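You operate a simulated robot arm through the tools that you are given. There is no shell and no other tool. Be economical: measure what you need, move in short steps, check, and stop when the job is done.

Carry out the task below with a simulated two-armed robot. There is one attempt and no reset: what you move stays moved.

Task
Close the green chest door. Put the grey motor on top of the orange spool. Take the blue sensor box on the top of the desk and put it away on the top of the high wall shelf. Take the white label plate and leave it on the white marking card. Take the white foam nest and put it on the top of the desk. Take the teal water can and leave it on the shelf of the roll table. Push the carton lid shut. Do these in any order. Set down upright: grey motor, blue sensor box, teal water can.

Only the result counts: the job must be done as asked and must still hold three seconds after the hand-in. Knocking over, shifting, dropping, spilling or breaking anything else fails it. A push-on lid holds only when it is set on centred and level and pressed home; a screw cap is set on level and turned clockwise until tight.

Robot
Two 7-joint arms with two-finger parallel grippers on one trunk, on a base that drives. Base frame: it is fixed to the floor where the robot stands at the start and does not move with it; the origin is under the middle of the robot, x ahead of it, y to its left, z up; the surface under the hand at the start is at about z = 0.85. Lengths are in m, angles in rad, forces in N, time in s.
The left shoulder is at the start at [0.07, 0.156, 0.905], the right one opposite. Places, roughly: blue sensor box [-4.25, -1.5, 1]; carton lid [-3.6, 1.2, 0.5]; green chest door [0.9, -0.2, 0.5]; grey motor (5x5x8 cm) [-3.7, -1.6, 0.9]; orange spool (8x8x7 cm) [-4.2, -1.8, 0.9]; shelf of the roll table [-5.4, 3.9, 0.3]; teal water can (13x9x22 cm) [-6.8, 2.7, 0.9]; top of the desk [-4.1, -1.4, 0.8]; top of the high wall shelf (26x118 cm) [1.54, -0.44, 1.62]; white foam nest (14x12x5 cm) [0.2, -1.4, 0.9]; white label plate (8x6x3 cm) [-1, -2.2, 0.9]; white marking card (8x12x3 cm) [-1.1, -2.1, 0.9]. Payload 3.91 kg a hand.
The tool frame of a hand sits at the grasp point between the pads (the TCP): z along the fingers, y along the line on which they close. The tips reach 0.03 m beyond it. Largest opening 0.11 m; finger width 0.02, thickness 0.01; the body of the gripper, 0.048 by 0.112 m, starts 0.055 m behind the TCP.
Orientation is that of the tool frame in the base frame, as [roll, pitch, yaw] about the fixed x, y, z axes, in that order (R = Rz(yaw) Ry(pitch) Rx(roll)). With the fingers straight down and closing along the base's y, the tool's x points along the base's -x, its y along +y and its z along -z.

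Tools
- The arms move only by the tool jog_arm. It takes "left_series", "right_series" or both (then of equal length, played together; a hand with none holds still); each is a list that holds one entry, the list of rows, each a list of 7 numbers: the shift along the tool's x, y, z in units of 40 mm (1.0 is 40 mm), then the turn, a rotation vector about the tool's x, y, z in units of 5 degrees (1.0 is 5 degrees), then the closure, from 0 (fully open) to 1 (shut). In form: [[[dx, dy, dz, wx, wy, wz, jaw], ...]]. A call has 1 to 20 rows; each row shifts and turns the commanded pose from where the row before left it, along the tool's axes as they then stand. A call with a number of a shift or a turn outside -1 to 1 is refused whole. A row lasts 0.2 s, in which the tool goes at most 0.05 m and 0.15 rad; a call with a longer step from one row to the next is refused whole, and so is a gripper value outside its range. Where a pose cannot be reached the arm comes as near as it can. A force on the tool above 40 N (or 10 N above the force at the start of the call, whichever is more), or a blocked arm, ends the call early, and 0.2 s more pass. Each finger travels about 0.108 m/s and halts on what it meets, pressing with about 21 N; the grip force reading is that of the motor and also rises with nothing between the fingers. The clock runs only during rows and for 0.2 s after the last one: add rows that do not move to give the fingers time. The reply holds the time, the measured pose of the TCP, the force on the tool along the base axes, the opening and the grip force, in the units named above and with some noise, with the torque about the TCP (base axes, N m) and any sound that the robot's microphone picked up, and new pictures: "views" is both (left out), scene, wrist or none (wrist: the cameras of the hands that moved).
- Cameras (640 x 400 px; columns grow to the right, rows downward): "scene" is now at [0.1175, -0.0691, 1.1589]; the picture's right is [-0.64, -0.77, 0.00], its down [-0.25, 0.21, -0.94] and it looks along [0.73, -0.61, -0.33] (base axes); focal length 214 px, centre (320, 200). "left" rides on the left gripper at [0.072, -0.017, -0.103] in its tool frame; the picture's right is [0.23, 0.97, 0.00], its down [-0.76, 0.18, -0.62] and it looks along [-0.61, 0.14, 0.78] (tool axes); focal length 222 px, centre (320, 200). "right" rides on the right gripper at [0.072, 0.017, -0.103] in its tool frame; the picture's right is [-0.23, 0.97, 0.00], its down [-0.76, -0.18, -0.62] and it looks along [-0.61, -0.14, 0.78] (tool axes); focal length 222 px, centre (320, 200). There is no depth. A picture from a camera that has moved, and an enlarged one, comes with that camera's place and axes in the base frame and with its lens. The place of the scene camera against the robot may be out by one fixed shift of up to 0.018 m in any direction.
- raise_lower(by): slides the trunk up (or, below 0, down) by that many m; the arms and the scene camera ride with it, the base frame stays. It gives what a move gives, with no picture.
- base_move(legs): drives the robot by 1 to 6 legs, each [ahead, left, turn to the left] in m, m and rad, along the robot's own axes; the way and the turn of a leg run together, so that a leg with both is an arc; at most 1.5 m and 3.142 rad a leg. The arms and the cameras ride along, it lands a little off, and it stops where it bumps. It gives what a move gives, and a new picture of the scene camera.
- pan_tilt(pan, tilt): turns the head with the scene camera to pan (to the left, within 1.501 rad either way) and tilt (down, from -0.506 to 1.204), counted from straight ahead of the robot. It gives what a move gives, and a new picture of the scene camera.
- inspect(camera, box): a new picture of the part [left, top, right, bottom] of that camera's present view, enlarged. It takes no simulated time.
- job_done(): hands the job in; it is judged then, once.

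Work in short steps. Places have to be worked out from the pictures, the camera data and where the tool is seen: move nearer, look again, correct. Check each grasp and each placing, and mend what went wrong. You have 186 turns and 260 pictures in all, those below and enlarged ones among them. Open the grippers and draw the arms clear of the work before you hand the job in, unless the task says otherwise; then end with one line.

The tools are called after "Emit:" as a command line: name --argument value ..., lists and objects as JSON in quotes. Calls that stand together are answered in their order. jog_arm: Moves the arms, as the interface text tells. Its arguments: {"type":"object","properties":{"left_series":{"type":"array","items":{"type":"array","items":{"type":"array","items":{"type":"number"}}}},"right_series":{"type":"array","items":{"type":"array","items":{"type":"array","items":{"type":"number"}}}},"views":{"type":"string","enum":["both","scene","wrist","none"]}},"required":[]} The other tools are called the same way: raise_lower (by) slides the trunk up or down; base_move (legs) drives the base; pan_tilt (pan, tilt) turns the head that bears the scene camera; inspect (camera, box) takes an enlarged picture of a part of a camera's view; job_done () hands the job in.

At the start:

```text
time: 0.0
left_ee_pos: [0.6822, 0.0256, 1.1097]
left_tcp_rot: [3.142, -0.001, 3.14]
left_ft_force: [0.1, -0.3, -1.3]
left_wrist_torque: [-0.01, -0.01, -0.01]
left_grip_width: 0.1097
left_gripper_force: 0.1
right_ee_pos: [0.465, -0.6037, 1.1472]
right_tcp_rot: [-3.141, 0.0, -3.141]
right_ft_force: [0.8, -0.7, 0.3]
right_wrist_torque: [0.01, -0.02, 0.03]
right_grip_width: 0.1099
right_gripper_force: 0.0
trunk travel left (down, up): [-0.35, 0.59]
robot x, y, heading: [0.0004, -0.0014, -0.004]
head pan, tilt: [-0.695, 0.333]
```

scene: 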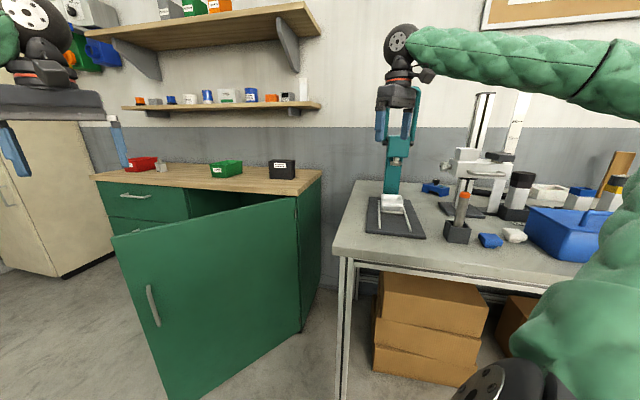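
right: 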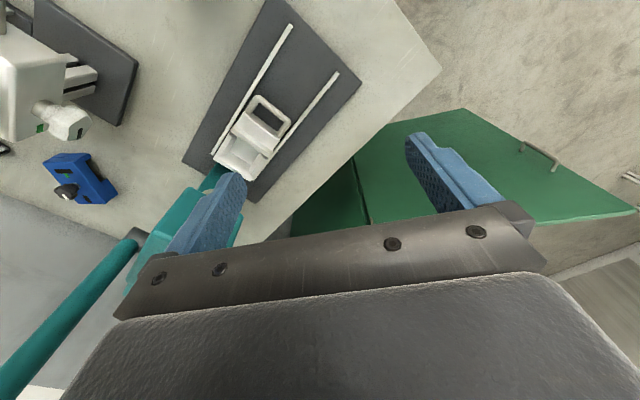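
left: 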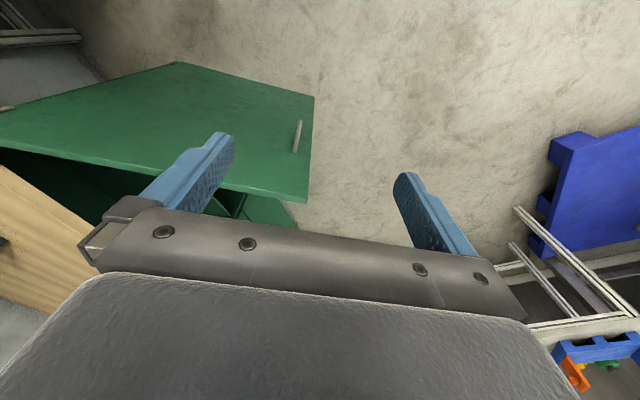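

The door stands open toward me, with its hinge at the right. I'll look around first to learn the room before driving.

Emit:
pan_tilt --pan 0.3 --tilt 0.5

Emit:
pan_tilt --pan -1.5 --tilt 0.4

Emit:
pan_tilt --pan 1.5 --tilt 0.4

```text
time: 1.3
left_ee_pos: [0.6828, 0.0249, 1.1099]
left_tcp_rot: [3.142, -0.001, 3.141]
left_ft_force: [0.2, 0.4, -0.3]
left_wrist_torque: [0.02, -0.01, 0.0]
left_grip_width: 0.11
left_gripper_force: 0.0
right_ee_pos: [0.4642, -0.6032, 1.1472]
right_tcp_rot: [3.14, 0.001, -3.141]
right_ft_force: [0.4, -0.2, -0.9]
right_wrist_torque: [0.0, -0.01, 0.03]
right_grip_width: 0.11
right_gripper_force: 0.0
trunk travel left (down, up): [-0.35, 0.59]
robot x, y, heading: [-0.0051, -0.0022, 0.0]
head pan, tilt: [0.3, 0.499]
camera scene: at [0.1328, 0.0174, 1.1436], right [0.29, -0.96, 0.0], down [-0.46, -0.14, -0.88], along [0.84, 0.26, -0.48], focal length 214 px, centre (320, 200)
```

scene: 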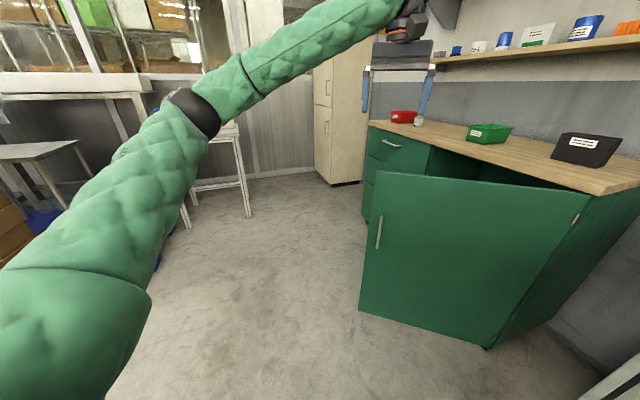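

```text
time: 3.1
left_ee_pos: [0.6819, 0.0247, 1.1093]
left_tcp_rot: [3.141, -0.001, -3.139]
left_ft_force: [-0.4, 0.2, 0.5]
left_wrist_torque: [0.02, 0.02, 0.0]
left_grip_width: 0.1098
left_gripper_force: 0.0
right_ee_pos: [0.4637, -0.6032, 1.1468]
right_tcp_rot: [-3.141, -0.001, 3.141]
right_ft_force: [-0.8, 0.0, 0.0]
right_wrist_torque: [0.01, 0.0, -0.02]
right_grip_width: 0.11
right_gripper_force: 0.0
trunk travel left (down, up): [-0.35, 0.59]
robot x, y, heading: [-0.0009, 0.0042, 0.001]
head pan, tilt: [-1.499, 0.4]
camera scene: at [0.0526, -0.1018, 1.1528], right [-1.0, -0.07, 0.0], down [-0.03, 0.39, -0.92], along [0.07, -0.92, -0.39], focal length 214 px, centre (320, 200)
```

scene: 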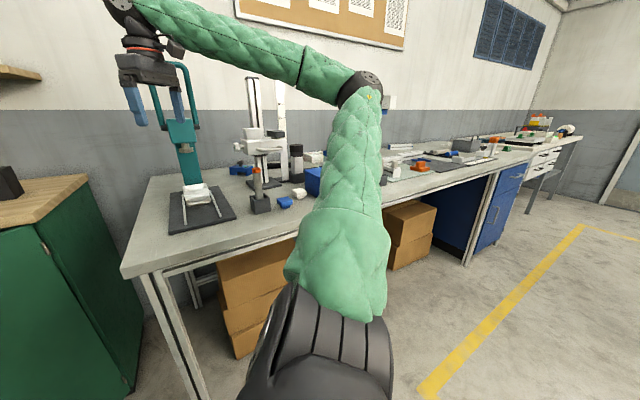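

```text
time: 5.7
left_ee_pos: [0.6826, 0.0253, 1.1103]
left_tcp_rot: [-3.141, 0.001, -3.141]
left_ft_force: [0.5, 1.0, -0.2]
left_wrist_torque: [0.04, 0.0, -0.01]
left_grip_width: 0.1099
left_gripper_force: 0.1
right_ee_pos: [0.4646, -0.6019, 1.1477]
right_tcp_rot: [-3.141, 0.001, 3.141]
right_ft_force: [-0.4, 0.3, 0.0]
right_wrist_torque: [-0.04, 0.02, -0.02]
right_grip_width: 0.1097
right_gripper_force: 0.0
trunk travel left (down, up): [-0.35, 0.59]
robot x, y, heading: [-0.0002, -0.0037, 0.0]
head pan, tilt: [1.499, 0.4]
camera scene: at [0.0525, 0.083, 1.1528], right [1.0, -0.07, 0.0], down [-0.03, -0.39, -0.92], along [0.07, 0.92, -0.39], focal length 214 px, centre (320, 200)
```

scene: 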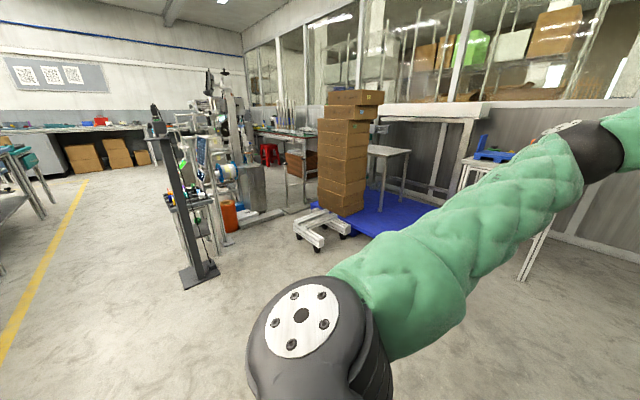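

I place the door in the plane x≈0.87, y from -0.55 (hinge) to 0.04 (free edge), with the chest front running along a heading of about 37°. I'll pitch the left tool forward, close the jaw, and bring it down in front of the door.

Emit:
jog_arm --left_series '[[[0, 0, 0, 0, -1, 0, 1], [0, 0, 0, 0, -1, 0, 1], [0, 0, 0, 0, -1, 0, 1], [0, 0, 0, 0, -1, 0, 1], [0, 0, 0, 0, -1, 0, 1], [0, 0, 0, 0, -1, 0, 1], [0, 0, 0, 0, -1, 0, 1], [0, 0, 0, 0, -1, 0, 1], [0, 0, 0, 0, -1, 0, 1], [0, 0, 0, 0, -1, 0, 1], [0, 0, 0, 0, -1, 0, 1], [0, 0, 0, 0, -1, 0, 1], [0, 0, 0, 0, -1, 0, 1], [0, 0, 0, 0, -1, 0, 1]]]' --views "none"

Emit:
pan_tilt --pan -0.1 --tilt 0.6

```text
time: 8.7
left_ee_pos: [0.6829, 0.0235, 1.1106]
left_tcp_rot: [-3.14, 1.223, -3.14]
left_ft_force: [0.2, 0.7, 0.3]
left_wrist_torque: [0.0, -0.01, 0.0]
left_grip_width: 0.0
left_gripper_force: 21.5
right_ee_pos: [0.4647, -0.6039, 1.1483]
right_tcp_rot: [-3.14, 0.0, 3.14]
right_ft_force: [0.6, 0.6, 0.0]
right_wrist_torque: [0.0, 0.0, 0.03]
right_grip_width: 0.11
right_gripper_force: 0.1
trunk travel left (down, up): [-0.35, 0.59]
robot x, y, heading: [-0.0, 0.0007, -0.0]
head pan, tilt: [1.499, 0.4]
```

```text
time: 10.3
left_ee_pos: [0.682, 0.0247, 1.1102]
left_tcp_rot: [3.141, 1.219, -3.141]
left_ft_force: [-1.3, 0.6, -0.7]
left_wrist_torque: [0.03, 0.0, 0.03]
left_grip_width: 0.0
left_gripper_force: 20.8
right_ee_pos: [0.4654, -0.6037, 1.1488]
right_tcp_rot: [3.141, 0.0, 3.14]
right_ft_force: [0.9, 0.1, 0.1]
right_wrist_torque: [0.01, 0.01, 0.0]
right_grip_width: 0.1099
right_gripper_force: 0.0
trunk travel left (down, up): [-0.35, 0.59]
robot x, y, heading: [0.0002, -0.0016, 0.005]
head pan, tilt: [-0.099, 0.6]
camera scene: at [0.1338, -0.0181, 1.1345], right [-0.1, -1.0, 0.0], down [-0.56, 0.06, -0.82], along [0.82, -0.08, -0.57], focal length 214 px, centre (320, 200)
```

scene: 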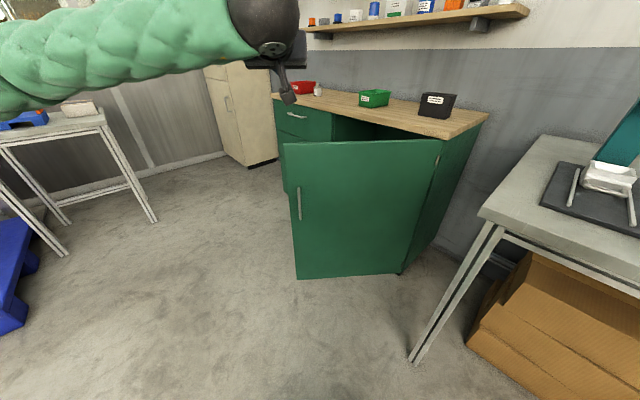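

Door geometry confirmed. I'm lowering the left hand in front of the door face, away from the handle.

Emit:
jog_arm --left_series '[[[1, -0.35, 0.45, 0, 0, 0, 1], [1, -0.35, 0.45, 0, 0, 0, 1], [1, -0.35, 0.45, 0, 0, 0, 1], [1, -0.35, 0.45, 0, 0, 0, 1], [1, -0.35, 0.45, 0, 0, 0, 1], [1, -0.35, 0.45, 0, 0, 0, 1], [1, -0.35, 0.45, 0, 0, 0, 1], [1, -0.35, 0.45, 0, 0, 0, 1], [1, -0.35, 0.45, 0, 0, 0, 1], [1, -0.35, 0.45, 0, 0, 0, 1], [1, -0.35, 0.45, 0, 0, 0, 1], [0, 0, 0, 0, 0, 0, 1]]]' --views "scene"

```text
time: 12.9
left_ee_pos: [0.7183, -0.1284, 0.6299]
left_tcp_rot: [-3.14, 1.221, -3.14]
left_ft_force: [0.2, 0.7, 0.0]
left_wrist_torque: [-0.03, -0.02, -0.01]
left_grip_width: 0.0
left_gripper_force: 20.5
right_ee_pos: [0.4639, -0.6038, 1.1481]
right_tcp_rot: [3.141, 0.0, -3.141]
right_ft_force: [0.4, 0.1, 0.6]
right_wrist_torque: [0.0, 0.0, -0.05]
right_grip_width: 0.1097
right_gripper_force: 0.0
trunk travel left (down, up): [-0.35, 0.59]
robot x, y, heading: [-0.0029, 0.0027, 0.0]
head pan, tilt: [-0.099, 0.6]
camera scene: at [0.1337, -0.0179, 1.1346], right [-0.1, -1.0, 0.0], down [-0.56, 0.06, -0.82], along [0.82, -0.08, -0.57], focal length 214 px, centre (320, 200)
```

scene: 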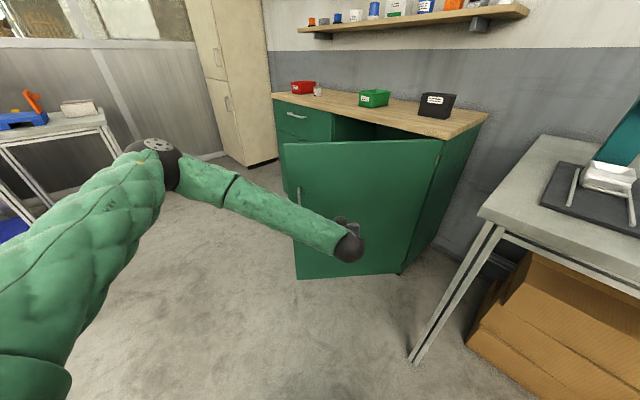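

Pushing the door now with the arm along +x, drifting slightly toward the hinge side.

Emit:
jog_arm --left_series '[[[-0.34, -0.1, 0.94, 0, 0, 0, 1], [-0.34, -0.1, 0.94, 0, 0, 0, 1], [-0.34, -0.1, 0.94, 0, 0, 0, 1], [-0.34, -0.2, 0.94, 0, 0, 0, 1], [-0.34, -0.2, 0.94, 0, 0, 0, 1], [-0.34, -0.3, 0.94, 0, 0, 0, 1], [-0.34, -0.3, 0.94, 0, 0, 0, 1], [-0.34, -0.4, 0.94, 0, 0, 0, 1], [0, 0, 0, 0, 0, 0, 1]]]' --views "scene"

```text
time: 14.9
left_ee_pos: [1.0395, -0.1991, 0.6287]
left_tcp_rot: [-3.14, 1.221, 3.141]
left_ft_force: [0.3, 1.1, -0.6]
left_wrist_torque: [0.03, 0.0, 0.0]
left_grip_width: 0.0004
left_gripper_force: 21.5
right_ee_pos: [0.4652, -0.6027, 1.1479]
right_tcp_rot: [-3.141, 0.0, -3.141]
right_ft_force: [0.1, 0.4, 1.0]
right_wrist_torque: [0.04, -0.02, 0.0]
right_grip_width: 0.11
right_gripper_force: 0.1
trunk travel left (down, up): [-0.35, 0.59]
robot x, y, heading: [0.0001, -0.0005, -0.002]
head pan, tilt: [-0.099, 0.6]
camera scene: at [0.1337, -0.018, 1.1346], right [-0.1, -1.0, 0.0], down [-0.56, 0.06, -0.82], along [0.82, -0.08, -0.57], focal length 214 px, centre (320, 200)
```

scene: 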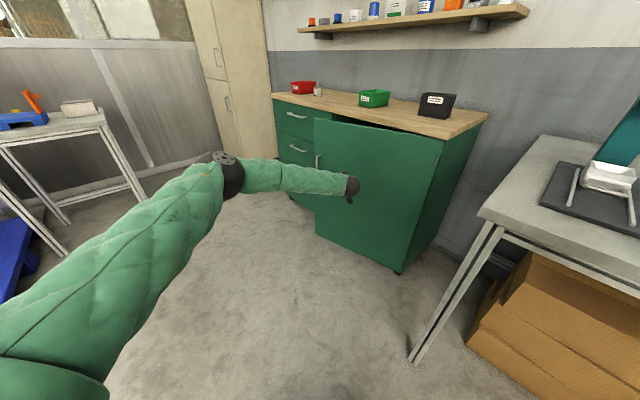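

The door is following. I keep pushing; a rise in force will mark the closed stop.

Emit:
jog_arm --left_series '[[[-0.34, -0.3, 0.94, 0, 0, 0, 1], [-0.34, -0.3, 0.94, 0, 0, 0, 1], [-0.34, -0.3, 0.94, 0, 0, 0, 1], [-0.34, -0.3, 0.94, 0, 0, 0, 1], [0, 0, 0, 0, 0, 0, 1]]]' --views "scene"

```text
time: 16.1
left_ee_pos: [1.1492, -0.2324, 0.6277]
left_tcp_rot: [-3.141, 1.221, -3.141]
left_ft_force: [-0.1, 0.0, 0.4]
left_wrist_torque: [0.02, -0.01, 0.0]
left_grip_width: 0.0
left_gripper_force: 21.3
left hand out of reach, approached as far as the arm can: row 3, 4
right_ee_pos: [0.463, -0.603, 1.1477]
right_tcp_rot: [-3.14, 0.002, 3.141]
right_ft_force: [-0.8, 0.1, 0.0]
right_wrist_torque: [0.02, -0.02, -0.01]
right_grip_width: 0.1099
right_gripper_force: 0.0
trunk travel left (down, up): [-0.35, 0.59]
robot x, y, heading: [-0.0035, -0.0014, 0.007]
head pan, tilt: [-0.099, 0.6]
camera scene: at [0.134, -0.0185, 1.1344], right [-0.1, -0.99, 0.0], down [-0.56, 0.06, -0.82], along [0.82, -0.08, -0.57], focal length 214 px, centre (320, 200)
```

scene: 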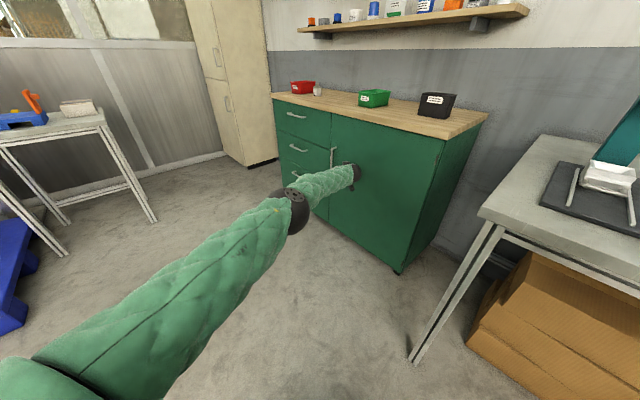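

Almost shut. I'll creep the base forward 4 cm to regain reach.

Emit:
base_move --legs '[[0.04, 0, 0]]'

Emit:
inspect --camera "scene" --box '[240, 60, 500, 280]'

```text
time: 17.0
left_ee_pos: [1.1891, -0.2299, 0.6262]
left_tcp_rot: [3.139, 1.219, -3.14]
left_ft_force: [1.4, 0.3, -0.4]
left_wrist_torque: [-0.05, -0.03, 0.0]
left_grip_width: 0.0001
left_gripper_force: 20.9
right_ee_pos: [0.5072, -0.6038, 1.146]
right_tcp_rot: [3.138, -0.001, -3.141]
right_ft_force: [-0.5, -0.6, -0.7]
right_wrist_torque: [-0.02, 0.02, -0.02]
right_grip_width: 0.1101
right_gripper_force: 0.0
trunk travel left (down, up): [-0.35, 0.59]
robot x, y, heading: [0.0376, 0.0006, 0.006]
head pan, tilt: [-0.099, 0.6]
camera scene: at [0.1752, -0.0189, 1.1342], right [-0.1, -1.0, 0.0], down [-0.56, 0.06, -0.82], along [0.82, -0.08, -0.57], focal length 214 px, centre (320, 200)
```

scene: 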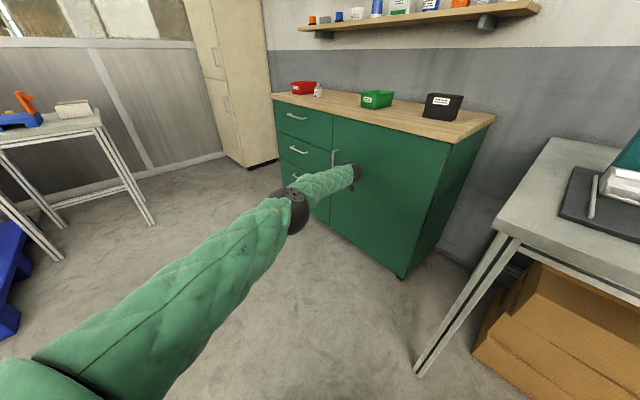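

```text
1.82 times, centred on (370, 170) of scene
camera zoom: at [0.1752, -0.0189, 1.1342], right [-0.1, -1.0, 0.0], down [-0.56, 0.06, -0.82], along [0.82, -0.08, -0.57], focal length 390 px, centre (229, 254)
```

zoom: 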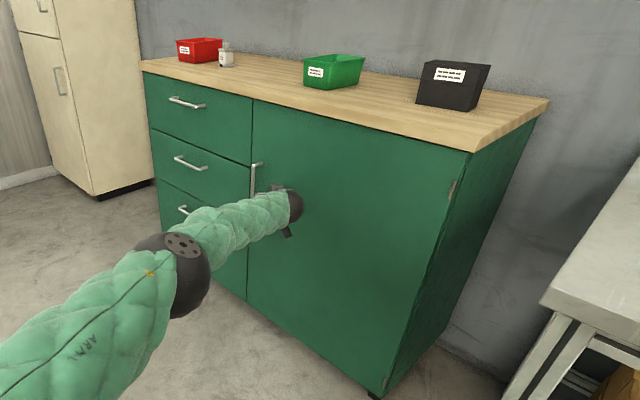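

Looks nearly flush, but no stop force yet. One more 3 cm creep.

Emit:
base_move --legs '[[0.03, 0, 0]]'

Emit:
inspect --camera "scene" --box '[240, 60, 500, 280]'

```text
time: 17.8
left_ee_pos: [1.2198, -0.2288, 0.6253]
left_tcp_rot: [3.14, 1.22, -3.14]
left_ft_force: [1.2, 0.7, 0.0]
left_wrist_torque: [0.02, -0.01, -0.05]
left_grip_width: 0.0
left_gripper_force: 21.2
right_ee_pos: [0.5373, -0.604, 1.1457]
right_tcp_rot: [3.14, -0.004, -3.14]
right_ft_force: [1.0, -0.3, -0.7]
right_wrist_torque: [0.01, 0.07, 0.02]
right_grip_width: 0.1099
right_gripper_force: 0.2
trunk travel left (down, up): [-0.35, 0.59]
robot x, y, heading: [0.0696, -0.0025, 0.008]
head pan, tilt: [-0.099, 0.6]
camera scene: at [0.2046, -0.0191, 1.1342], right [-0.1, -1.0, 0.0], down [-0.56, 0.06, -0.82], along [0.82, -0.08, -0.57], focal length 214 px, centre (320, 200)
```

scene: 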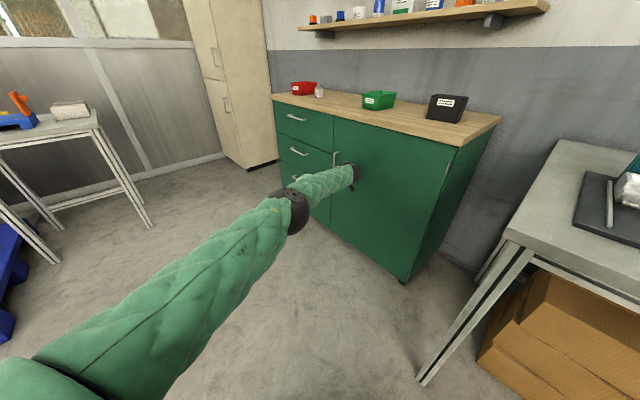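

```text
1.82 times, centred on (370, 170) of scene
camera zoom: at [0.2046, -0.0191, 1.1342], right [-0.1, -1.0, 0.0], down [-0.56, 0.06, -0.82], along [0.82, -0.08, -0.57], focal length 390 px, centre (229, 254)
```

zoom: 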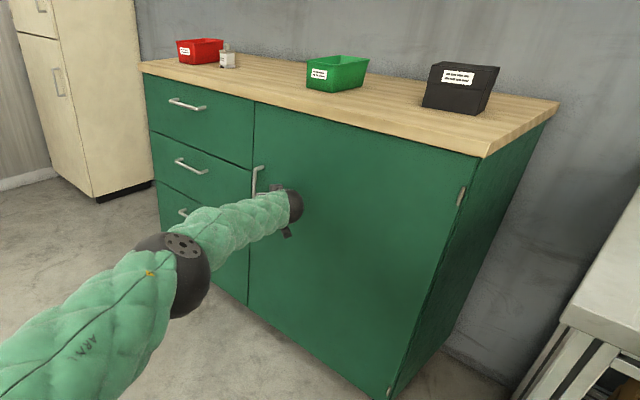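

It looks shut. I'll advance a little more to feel the stop.

Emit:
base_move --legs '[[0.025, 0, 0]]'

Emit:
inspect --camera "left" --box '[0, 0, 640, 400]'

```text
time: 18.7
left_ee_pos: [1.2446, -0.2261, 0.6259]
left_tcp_rot: [3.141, 1.219, -3.137]
left_ft_force: [0.0, 0.5, -0.3]
left_wrist_torque: [0.01, -0.05, -0.02]
left_grip_width: 0.0
left_gripper_force: 21.1
right_ee_pos: [0.5644, -0.6042, 1.1446]
right_tcp_rot: [3.14, -0.004, -3.136]
right_ft_force: [0.0, -0.5, 0.0]
right_wrist_torque: [0.02, 0.06, 0.0]
right_grip_width: 0.1099
right_gripper_force: 0.1
trunk travel left (down, up): [-0.35, 0.59]
robot x, y, heading: [0.0924, -0.0046, 0.005]
head pan, tilt: [-0.099, 0.6]
camera scene: at [0.2304, -0.019, 1.1342], right [-0.09, -1.0, 0.0], down [-0.56, 0.05, -0.82], along [0.82, -0.08, -0.57], focal length 214 px, centre (320, 200)
```

scene: 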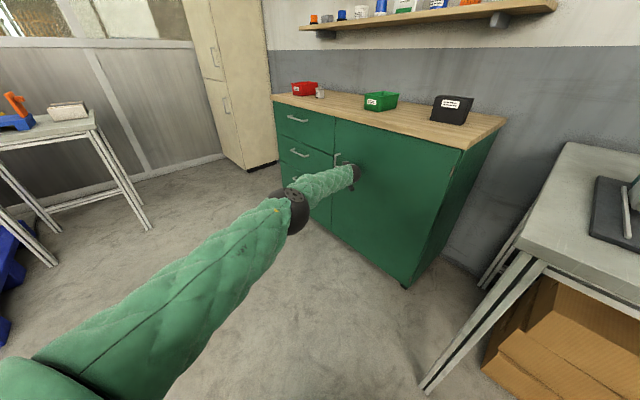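

```text
1.00 times, centred on (320, 200) of left (not enlarged: the box is as wide or as high as the picture)
camera zoom: at [1.123, -0.2445, 0.5933], right [-0.08, 0.97, -0.21], down [-0.32, 0.18, 0.93], along [0.94, 0.15, 0.3], focal length 222 px, centre (320, 200)
```

zoom: 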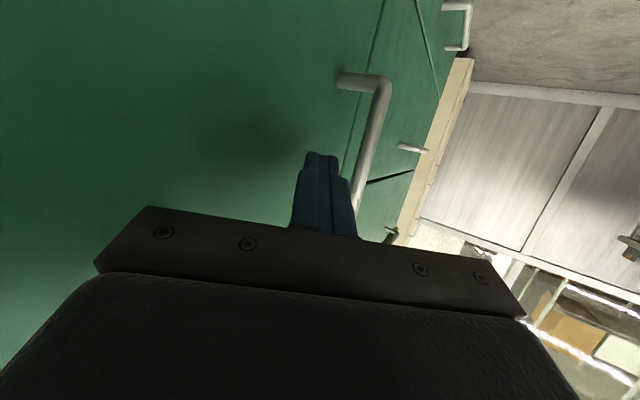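

The fingertip is close to the door; I'll enlarge the seam to judge whether the door is flush.

Emit:
inspect --camera "left" --box '[240, 0, 480, 240]'

Emit:
inspect --camera "scene" --box '[270, 90, 430, 190]'

```text
1.67 times, centred on (360, 120) of left
camera zoom: at [1.123, -0.2445, 0.5933], right [-0.08, 0.97, -0.21], down [-0.32, 0.18, 0.93], along [0.94, 0.15, 0.3], focal length 370 px, centre (253, 333)
```

zoom: 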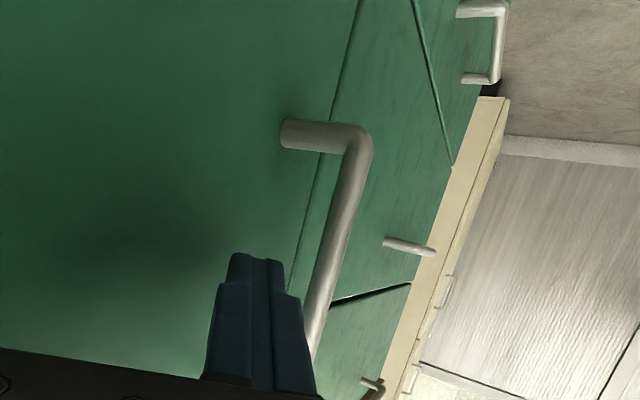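

```text
4.00 times, centred on (350, 140) of scene
camera zoom: at [0.2304, -0.019, 1.1342], right [-0.09, -1.0, 0.0], down [-0.56, 0.05, -0.82], along [0.82, -0.08, -0.57], focal length 858 px, centre (200, 440)
```

zoom: 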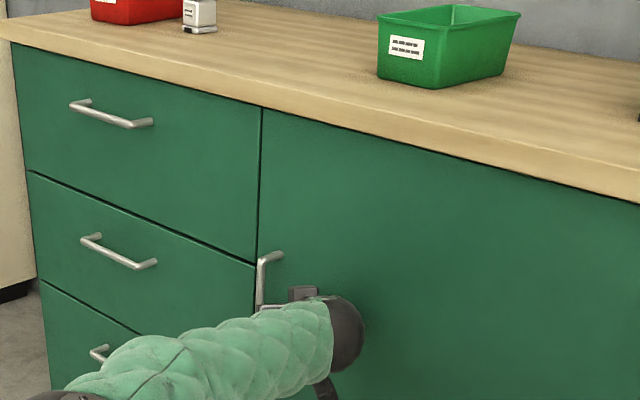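

The door looks flush. One more firm nudge to confirm contact with the stop.

Emit:
base_move --legs '[[0.04, 0, 0]]'

```text
time: 19.5
left_ee_pos: [1.262, -0.2248, 0.6329]
left_tcp_rot: [3.138, 1.223, -3.133]
left_ft_force: [-38.9, 12.9, 13.2]
left_wrist_torque: [-0.1, -0.4, 0.04]
left_grip_width: 0.0002
left_gripper_force: 21.1
right_ee_pos: [0.5816, -0.601, 1.1477]
right_tcp_rot: [3.139, 0.001, -3.133]
right_ft_force: [-1.2, -0.2, 0.1]
right_wrist_torque: [-0.03, -0.01, 0.0]
right_grip_width: 0.1101
right_gripper_force: 0.0
trunk travel left (down, up): [-0.35, 0.59]
robot x, y, heading: [0.1148, 0.0025, 0.008]
head pan, tilt: [-0.099, 0.6]
stopped in leg 1: the force on the tool passed its limit at 275 N (the readings are from after the stop); the commanded pose is now the measured one
camera scene: at [0.2462, -0.0173, 1.1349], right [-0.09, -1.0, 0.0], down [-0.56, 0.05, -0.83], along [0.82, -0.08, -0.56], focal length 214 px, centre (320, 200)
```

scene: 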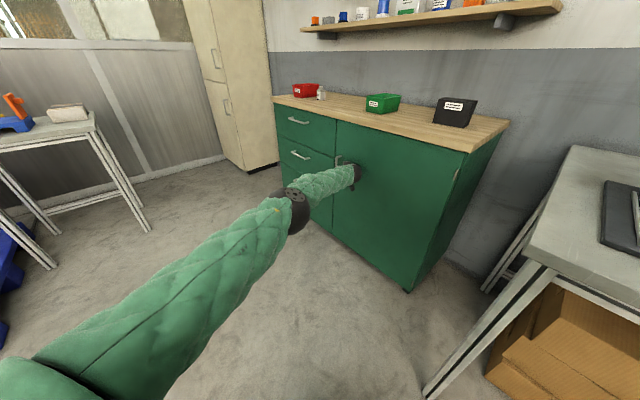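

The stop is firmly felt (door shut). Backing off, then tucking the left arm to a carry pose.

Emit:
base_move --legs '[[-0.3, 0, 0]]'

Emit:
jog_arm --left_series '[[[-1, 0.3, -0.5, 0, 1, 0, 1], [-1, 0.3, -0.5, 0, 1, 0, 1], [-1, 0.3, -0.5, 0, 1, 0, 1], [-1, 0.3, -0.5, 0, 1, 0, 1], [-1, 0.3, -0.5, 0, 1, 0, 1], [-1, 0.3, -0.5, 0, 1, 0, 1], [-1, 0.3, -0.5, 0, 1, 0, 1], [-1, 0.3, -0.5, 0, 1, 0, 1], [-0.5, 0.3, -1, 0, 1, 0, 1], [-0.5, 0.3, -1, 0, 1, 0, 1], [0, 0.3, -1, 0, 1, 0, 1], [0, 0.3, -1, 0, 1, 0, 1], [0, 0.3, -1, 0, 1, 0, 1], [0, 0.3, -1, 0, 1, 0, 1]]]' --views "none"

Emit:
pan_tilt --pan -0.99 --tilt 0.55

```text
time: 21.6
left_ee_pos: [0.9601, -0.2285, 0.6294]
left_tcp_rot: [3.135, 1.221, -3.134]
left_ft_force: [0.0, -0.4, 0.6]
left_wrist_torque: [0.0, 0.0, 0.01]
left_grip_width: 0.0001
left_gripper_force: 21.2
right_ee_pos: [0.2809, -0.604, 1.1477]
right_tcp_rot: [3.137, -0.001, -3.137]
right_ft_force: [-0.3, 0.1, -0.1]
right_wrist_torque: [0.0, -0.04, 0.01]
right_grip_width: 0.1101
right_gripper_force: 0.0
trunk travel left (down, up): [-0.35, 0.59]
robot x, y, heading: [-0.1848, -0.0043, 0.004]
head pan, tilt: [-0.099, 0.6]
camera scene: at [-0.0537, -0.0202, 1.1347], right [-0.09, -1.0, 0.0], down [-0.56, 0.05, -0.83], along [0.82, -0.08, -0.56], focal length 214 px, centre (320, 200)
```

scene: 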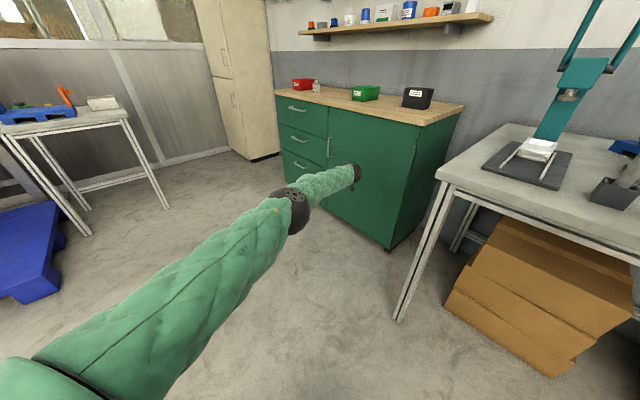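

```text
time: 24.6
left_ee_pos: [0.7805, -0.0881, 1.162]
left_tcp_rot: [3.141, 0.082, -3.132]
left_ft_force: [0.2, -0.5, -1.0]
left_wrist_torque: [-0.03, 0.02, -0.03]
left_grip_width: 0.0
left_gripper_force: 20.5
left hand out of reach, approached as far as the arm can: row 5, 6, 7, 8, 9, 10, 11, 12, 13, 14
right_ee_pos: [0.2811, -0.6038, 1.1459]
right_tcp_rot: [3.139, -0.003, -3.135]
right_ft_force: [-0.3, 0.3, 0.2]
right_wrist_torque: [-0.01, 0.0, 0.01]
right_grip_width: 0.1097
right_gripper_force: 0.1
trunk travel left (down, up): [-0.35, 0.59]
robot x, y, heading: [-0.1889, -0.0015, 0.003]
head pan, tilt: [-0.099, 0.6]
```

```text
time: 25.8
left_ee_pos: [0.7826, -0.0889, 1.1623]
left_tcp_rot: [3.139, 0.086, -3.132]
left_ft_force: [0.1, -0.2, 0.4]
left_wrist_torque: [-0.01, 0.03, -0.01]
left_grip_width: 0.0
left_gripper_force: 20.9
right_ee_pos: [0.2817, -0.6045, 1.1471]
right_tcp_rot: [3.136, -0.003, -3.134]
right_ft_force: [0.8, 0.8, -0.1]
right_wrist_torque: [0.0, 0.02, 0.01]
right_grip_width: 0.11
right_gripper_force: 0.0
trunk travel left (down, up): [-0.35, 0.59]
robot x, y, heading: [-0.1903, -0.0007, 0.004]
head pan, tilt: [-0.99, 0.55]
camera scene: at [-0.0911, -0.0867, 1.139], right [-0.83, -0.55, 0.0], down [-0.29, 0.44, -0.85], along [0.47, -0.71, -0.52], focal length 214 px, centre (320, 200)
```

scene: 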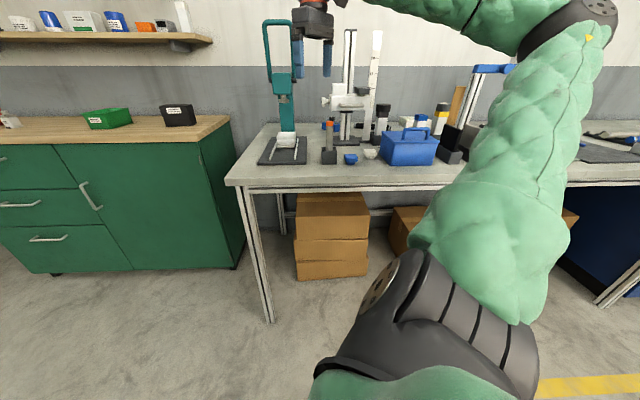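

The door stays shut. Zooming on the bench to find the foam nest.

Emit:
inspect --camera "scene" --box '[240, 80, 520, 200]'

```text
2.29 times, centred on (380, 140) of scene
camera zoom: at [-0.0911, -0.0867, 1.139], right [-0.83, -0.55, 0.0], down [-0.29, 0.44, -0.85], along [0.47, -0.71, -0.52], focal length 490 px, centre (183, 337)
```

zoom: 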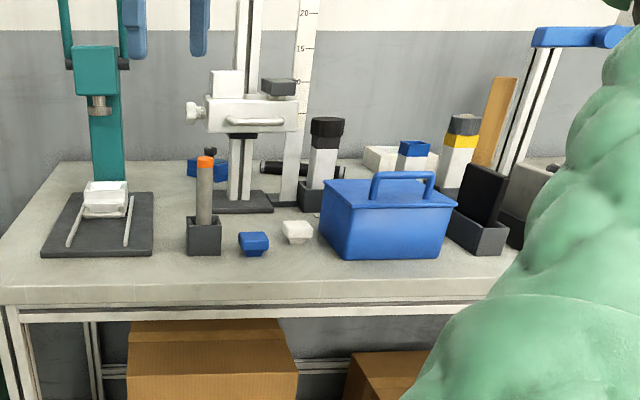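

The nest is the white block at about (0.16, -1.35), behind other items. I'll tuck the left arm, raise the trunk for clearance, then turn to face the bench and get an overhead look.

Emit:
jog_arm --left_series '[[[1, 0.6, 0, 0, -0.5, 0, 0], [1, 0.6, 0, 0, -0.5, 0, 0], [1, 0.6, 0, 0, 0, 0, 0], [1, 0.6, 0, 0, 0, 0, 0], [1, 0.6, 0, 0, 0, 0, 0], [1, 0.6, 0, 0, 0, 0, 0], [1, 0.6, 0, 0, 0, 0, 0], [1, 0.6, 0, 0, 0, 0, 0], [1, 0.6, 0, 0, 0, 0, 0], [0, 0, 0, 0, 0, 0, 0]]]' --views "none"

Emit:
raise_lower --by 0.25

Emit:
base_move --legs '[[0, 0, -1.0]]'

Emit:
pan_tilt --pan 0.0 --tilt 0.7

```text
time: 27.9
left_ee_pos: [0.4215, 0.1221, 1.1143]
left_tcp_rot: [3.14, 0.149, -3.132]
left_ft_force: [0.4, -0.5, -0.2]
left_wrist_torque: [0.03, 0.03, 0.03]
left_grip_width: 0.11
left_gripper_force: 0.2
right_ee_pos: [0.2819, -0.6055, 1.1459]
right_tcp_rot: [3.14, -0.003, -3.135]
right_ft_force: [0.5, -0.1, -1.1]
right_wrist_torque: [0.02, 0.02, -0.02]
right_grip_width: 0.1101
right_gripper_force: 0.1
trunk travel left (down, up): [-0.35, 0.59]
robot x, y, heading: [-0.188, 0.002, 0.007]
head pan, tilt: [-0.99, 0.55]
```

```text
time: 30.5
left_ee_pos: [0.422, 0.1211, 1.3626]
left_tcp_rot: [3.14, 0.149, -3.131]
left_ft_force: [-0.4, -0.7, -0.5]
left_wrist_torque: [-0.01, -0.03, 0.03]
left_grip_width: 0.11
left_gripper_force: 0.1
right_ee_pos: [0.2821, -0.6038, 1.3951]
right_tcp_rot: [3.138, -0.002, -3.134]
right_ft_force: [-0.3, -0.2, -0.4]
right_wrist_torque: [-0.02, -0.01, 0.03]
right_grip_width: 0.1099
right_gripper_force: 0.1
trunk travel left (down, up): [-0.6, 0.34]
robot x, y, heading: [-0.1866, -0.0045, 0.004]
head pan, tilt: [-0.99, 0.55]
```

```text
time: 33.4
left_ee_pos: [0.2514, -0.4416, 1.3649]
left_tcp_rot: [3.141, 0.151, 2.164]
left_ft_force: [0.2, -0.1, 0.5]
left_wrist_torque: [-0.01, 0.02, 0.01]
left_grip_width: 0.1099
left_gripper_force: 0.0
right_ee_pos: [-0.4313, -0.7252, 1.3962]
right_tcp_rot: [3.138, -0.001, 2.162]
right_ft_force: [0.2, -0.4, 0.4]
right_wrist_torque: [0.0, -0.01, 0.0]
right_grip_width: 0.11
right_gripper_force: 0.0
trunk travel left (down, up): [-0.6, 0.34]
robot x, y, heading: [-0.1864, -0.0002, -0.984]
head pan, tilt: [-0.99, 0.55]
camera scene: at [-0.1989, -0.1367, 1.389], right [-0.92, 0.39, 0.0], down [0.2, 0.48, -0.85], along [-0.33, -0.78, -0.52], focal length 214 px, centre (320, 200)
```

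scene: 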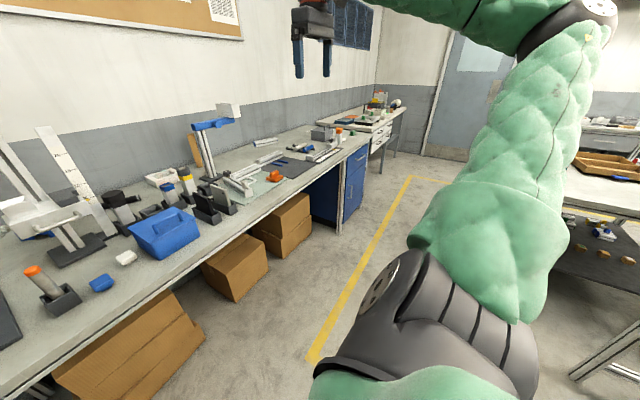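

```text
time: 34.7
left_ee_pos: [0.2523, -0.4429, 1.3634]
left_tcp_rot: [3.139, 0.149, 2.164]
left_ft_force: [-0.1, -0.2, -0.2]
left_wrist_torque: [-0.04, 0.02, 0.0]
left_grip_width: 0.11
left_gripper_force: 0.0
right_ee_pos: [-0.4316, -0.7254, 1.3962]
right_tcp_rot: [3.139, -0.002, 2.16]
right_ft_force: [-0.1, -0.3, 0.1]
right_wrist_torque: [0.01, -0.01, 0.0]
right_grip_width: 0.1099
right_gripper_force: 0.0
trunk travel left (down, up): [-0.6, 0.34]
robot x, y, heading: [-0.1873, -0.0018, -0.981]
head pan, tilt: [0.0, 0.7]
camera scene: at [-0.1164, -0.1247, 1.3759], right [-0.83, -0.55, 0.0], down [-0.36, 0.54, -0.76], along [0.42, -0.64, -0.64], focal length 214 px, centre (320, 200)
```

scene: 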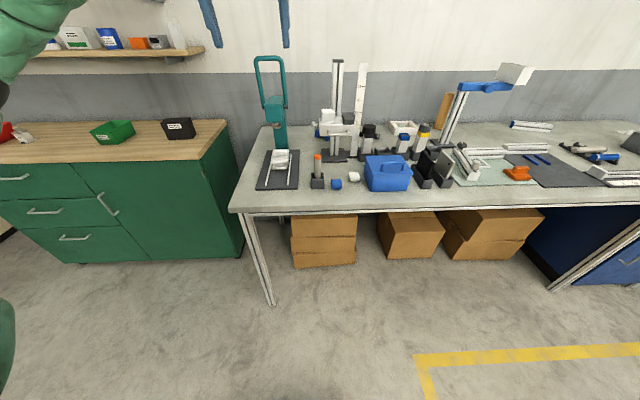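

Nest seen at about (0.16,-1.42). I'll look down to learn the base footprint before approaching the bench edge.

Emit:
pan_tilt --pan 0.0 --tilt 1.2

```text
time: 35.6
left_ee_pos: [0.2523, -0.4418, 1.3648]
left_tcp_rot: [3.141, 0.151, 2.164]
left_ft_force: [-0.5, -1.2, 0.4]
left_wrist_torque: [0.0, 0.01, -0.02]
left_grip_width: 0.1099
left_gripper_force: 0.0
right_ee_pos: [-0.4305, -0.7248, 1.3967]
right_tcp_rot: [3.139, -0.001, 2.16]
right_ft_force: [0.6, -0.1, 0.7]
right_wrist_torque: [0.0, 0.01, 0.01]
right_grip_width: 0.1101
right_gripper_force: 0.1
trunk travel left (down, up): [-0.6, 0.34]
robot x, y, heading: [-0.1867, -0.0019, -0.982]
head pan, tilt: [0.0, 1.201]
camera scene: at [-0.1325, -0.1005, 1.34], right [-0.83, -0.56, 0.0], down [-0.52, 0.78, -0.36], along [0.2, -0.3, -0.93], focal length 214 px, centre (320, 200)
```

scene: 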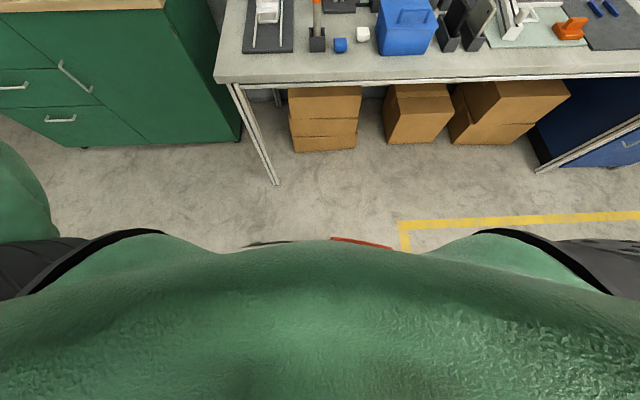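

Base front extends about 0.33 m ahead of the axis, and under the bench is clear for another 0.25 m. I'll advance 0.42 and shift right 0.2.

Emit:
base_move --legs '[[0, -0.2, 0.02], [0.42, 0, 0]]'

Emit:
pan_tilt --pan -0.4 --tilt 0.8

Emit:
inspect --camera "right" --box '[0, 0, 640, 400]'

```text
time: 39.4
left_ee_pos: [0.3384, -0.8841, 1.3627]
left_tcp_rot: [3.14, 0.15, 2.194]
left_ft_force: [-0.1, 0.2, 0.0]
left_wrist_torque: [0.05, -0.01, -0.03]
left_grip_width: 0.1099
left_gripper_force: 0.1
right_ee_pos: [-0.3362, -1.1862, 1.3964]
right_tcp_rot: [3.14, -0.004, 2.189]
right_ft_force: [1.0, 0.5, 0.2]
right_wrist_torque: [0.0, 0.0, 0.0]
right_grip_width: 0.11
right_gripper_force: 0.0
trunk travel left (down, up): [-0.6, 0.34]
robot x, y, heading: [-0.109, -0.4574, -0.951]
head pan, tilt: [0.0, 1.201]
camera scene: at [-0.0555, -0.5535, 1.3399], right [-0.82, -0.58, 0.0], down [-0.54, 0.76, -0.36], along [0.21, -0.29, -0.93], focal length 214 px, centre (320, 200)
```

scene: 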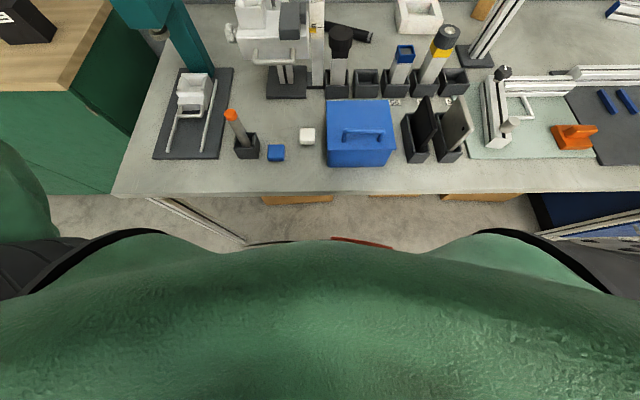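

```text
time: 40.3
left_ee_pos: [0.3382, -0.8834, 1.3642]
left_tcp_rot: [3.14, 0.152, 2.195]
left_ft_force: [-0.5, 0.0, 0.4]
left_wrist_torque: [0.02, 0.02, -0.03]
left_grip_width: 0.1099
left_gripper_force: 0.1
right_ee_pos: [-0.3358, -1.1844, 1.3963]
right_tcp_rot: [3.139, -0.003, 2.189]
right_ft_force: [0.3, -0.7, -0.2]
right_wrist_torque: [0.02, -0.01, 0.02]
right_grip_width: 0.1097
right_gripper_force: 0.0
trunk travel left (down, up): [-0.6, 0.34]
robot x, y, heading: [-0.1135, -0.4559, -0.955]
head pan, tilt: [-0.4, 0.799]
camera scene: at [-0.0708, -0.5858, 1.3676], right [-0.98, -0.22, 0.0], down [-0.16, 0.7, -0.7], along [0.15, -0.68, -0.72], focal length 214 px, centre (320, 200)
```

scene: 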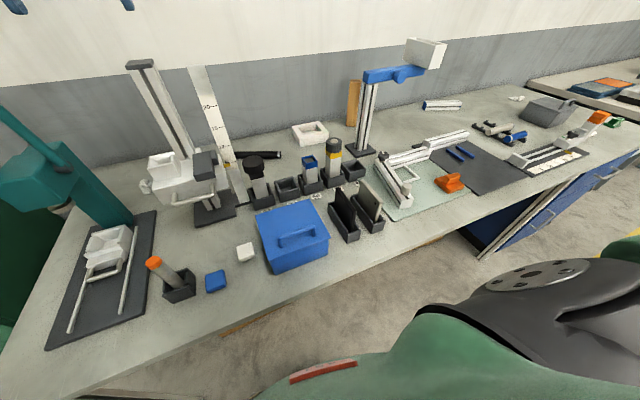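

```text
1.00 times, centred on (320, 200) of right (not enlarged: the box is as wide or as high as the picture)
camera zoom: at [-0.3647, -1.1183, 1.4996], right [0.93, 0.38, 0.0], down [0.3, -0.73, 0.62], along [0.24, -0.57, -0.78], focal length 222 px, centre (320, 200)
```

zoom: 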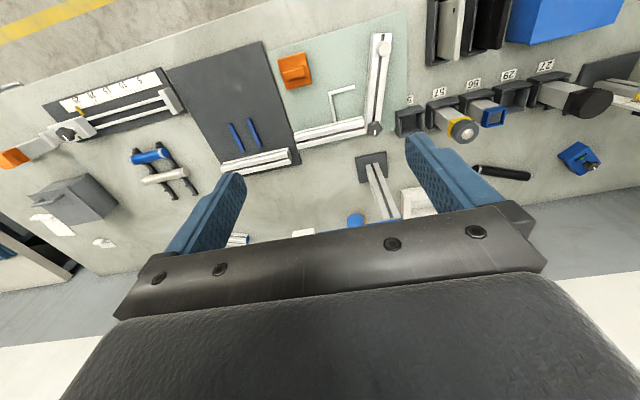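

Nest clearly visible behind the row of holders. Zooming for its exact outline.

Emit:
inspect --camera "scene" --box '[240, 100, 400, 200]'

```text
4.00 times, centred on (320, 150) of scene
camera zoom: at [-0.0708, -0.5858, 1.3676], right [-0.98, -0.22, 0.0], down [-0.16, 0.7, -0.7], along [0.15, -0.68, -0.72], focal length 858 px, centre (320, 400)
```

zoom: 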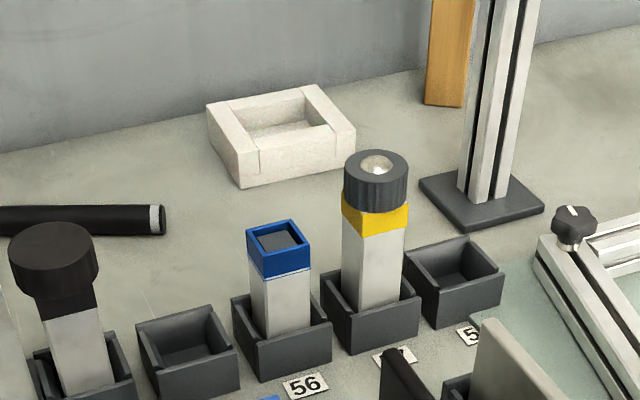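

I'll grasp the nest by its left side wall (one finger in the hollow), since it is wider than the gripper. First I move the left hand up/back away from the column, then advance the base 8 cm.

Emit:
jog_arm --left_series '[[[0.8, 0, -0.8, 0, 0, 0, 0], [0.8, 0, -0.8, 0, 0, 0, 0], [0.8, 0, -0.8, 0, 0, 0, 0], [0.5, 0, -0.8, 0, 0, 0, 0], [0.5, 0, -0.8, 0, 0, 0, 0]]]' --views "none"

Emit:
base_move --legs '[[0.08, 0, 0]]'

```text
time: 41.5
left_ee_pos: [0.2435, -0.7539, 1.5023]
left_tcp_rot: [3.14, 0.152, 2.194]
left_ft_force: [0.3, 0.0, 0.0]
left_wrist_torque: [-0.06, 0.0, 0.0]
left_grip_width: 0.1099
left_gripper_force: 0.0
right_ee_pos: [-0.3367, -1.1853, 1.3957]
right_tcp_rot: [3.138, 0.0, 2.19]
right_ft_force: [-0.2, -0.5, -0.1]
right_wrist_torque: [-0.01, -0.05, 0.03]
right_grip_width: 0.1101
right_gripper_force: 0.1
trunk travel left (down, up): [-0.6, 0.34]
robot x, y, heading: [-0.115, -0.4568, -0.951]
head pan, tilt: [-0.4, 0.799]
```

```text
time: 42.5
left_ee_pos: [0.2946, -0.8225, 1.5005]
left_tcp_rot: [3.141, 0.148, 2.196]
left_ft_force: [-0.3, -0.3, 0.3]
left_wrist_torque: [0.04, -0.02, 0.01]
left_grip_width: 0.11
left_gripper_force: 0.0
right_ee_pos: [-0.2878, -1.2538, 1.395]
right_tcp_rot: [-3.141, -0.003, 2.191]
right_ft_force: [-0.4, -0.1, -0.3]
right_wrist_torque: [0.04, 0.04, 0.02]
right_grip_width: 0.1101
right_gripper_force: 0.1
trunk travel left (down, up): [-0.6, 0.34]
robot x, y, heading: [-0.065, -0.5223, -0.952]
head pan, tilt: [-0.4, 0.799]
camera scene: at [-0.0223, -0.6541, 1.3675], right [-0.98, -0.22, 0.0], down [-0.16, 0.7, -0.7], along [0.15, -0.68, -0.72], focal length 214 px, centre (320, 200)
```

scene: 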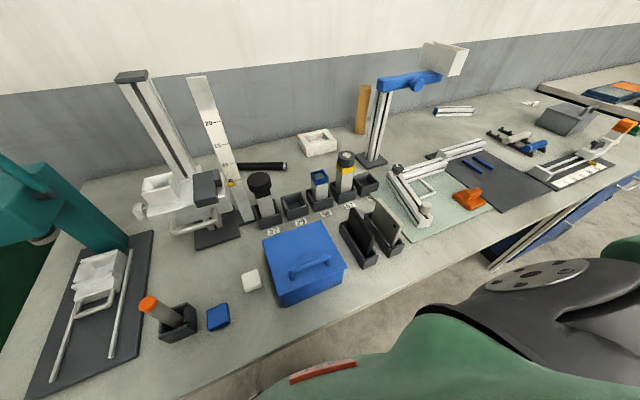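

Moving the right hand over the nest's left wall at the present height, with overhead view.

Emit:
jog_arm --right_series '[[[-0.948, 0.71, 0, 0, 0, 0, 0], [-0.948, 0.71, 0, 0, 0, 0, 0], [-0.948, 0.71, 0, 0, 0, 0, 0], [-0.948, 0.71, 0, 0, 0, 0, 0], [-0.948, 0.71, 0, 0, 0, 0, 0], [-0.948, 0.71, 0, 0, 0, 0, 0], [-0.948, 0.71, 0, 0, 0, 0, 0], [-0.948, 0.71, 0, 0, 0, 0, 0], [-0.948, 0.71, 0, 0, 0, 0, 0], [-0.948, 0.71, 0, 0, 0, 0, 0], [-0.948, 0.71, 0, 0, 0, 0, 0], [0, 0, 0.9, 0, 0, 0, 0], [0, 0, 0.9, 0, 0, 0, 0], [0, 0, 0.9, 0, 0, 0, 0], [0, 0, 0.9, 0, 0, 0, 0], [0, 0, 0, 0, 0, 0, 0]]]'

```text
time: 45.9
left_ee_pos: [0.294, -0.8204, 1.5013]
left_tcp_rot: [3.139, 0.149, 2.193]
left_ft_force: [-0.9, -0.3, 0.4]
left_wrist_torque: [0.03, 0.01, 0.0]
left_grip_width: 0.1101
left_gripper_force: 0.0
right_ee_pos: [0.2096, -1.4088, 1.2509]
right_tcp_rot: [3.139, -0.003, 2.191]
right_ft_force: [0.4, 0.0, -0.5]
right_wrist_torque: [-0.04, -0.01, -0.01]
right_grip_width: 0.1099
right_gripper_force: 0.1
trunk travel left (down, up): [-0.6, 0.34]
robot x, y, heading: [-0.0662, -0.5229, -0.956]
head pan, tilt: [-0.4, 0.799]
camera scene: at [-0.0228, -0.6523, 1.3677], right [-0.98, -0.22, 0.0], down [-0.16, 0.7, -0.7], along [0.15, -0.68, -0.72], focal length 214 px, centre (320, 200)
camera right: at [0.1812, -1.3413, 1.3535], right [0.92, 0.38, 0.0], down [0.3, -0.73, 0.62], along [0.24, -0.57, -0.78], focal length 222 px, centre (320, 200)
```

scene: 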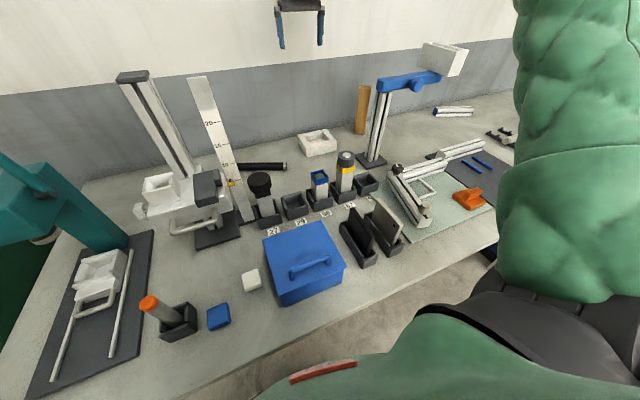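
right: 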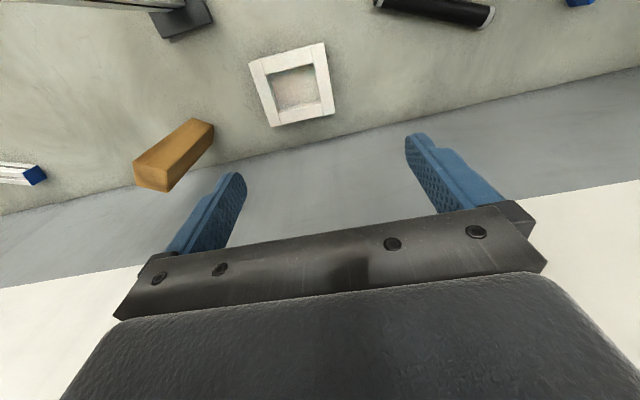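

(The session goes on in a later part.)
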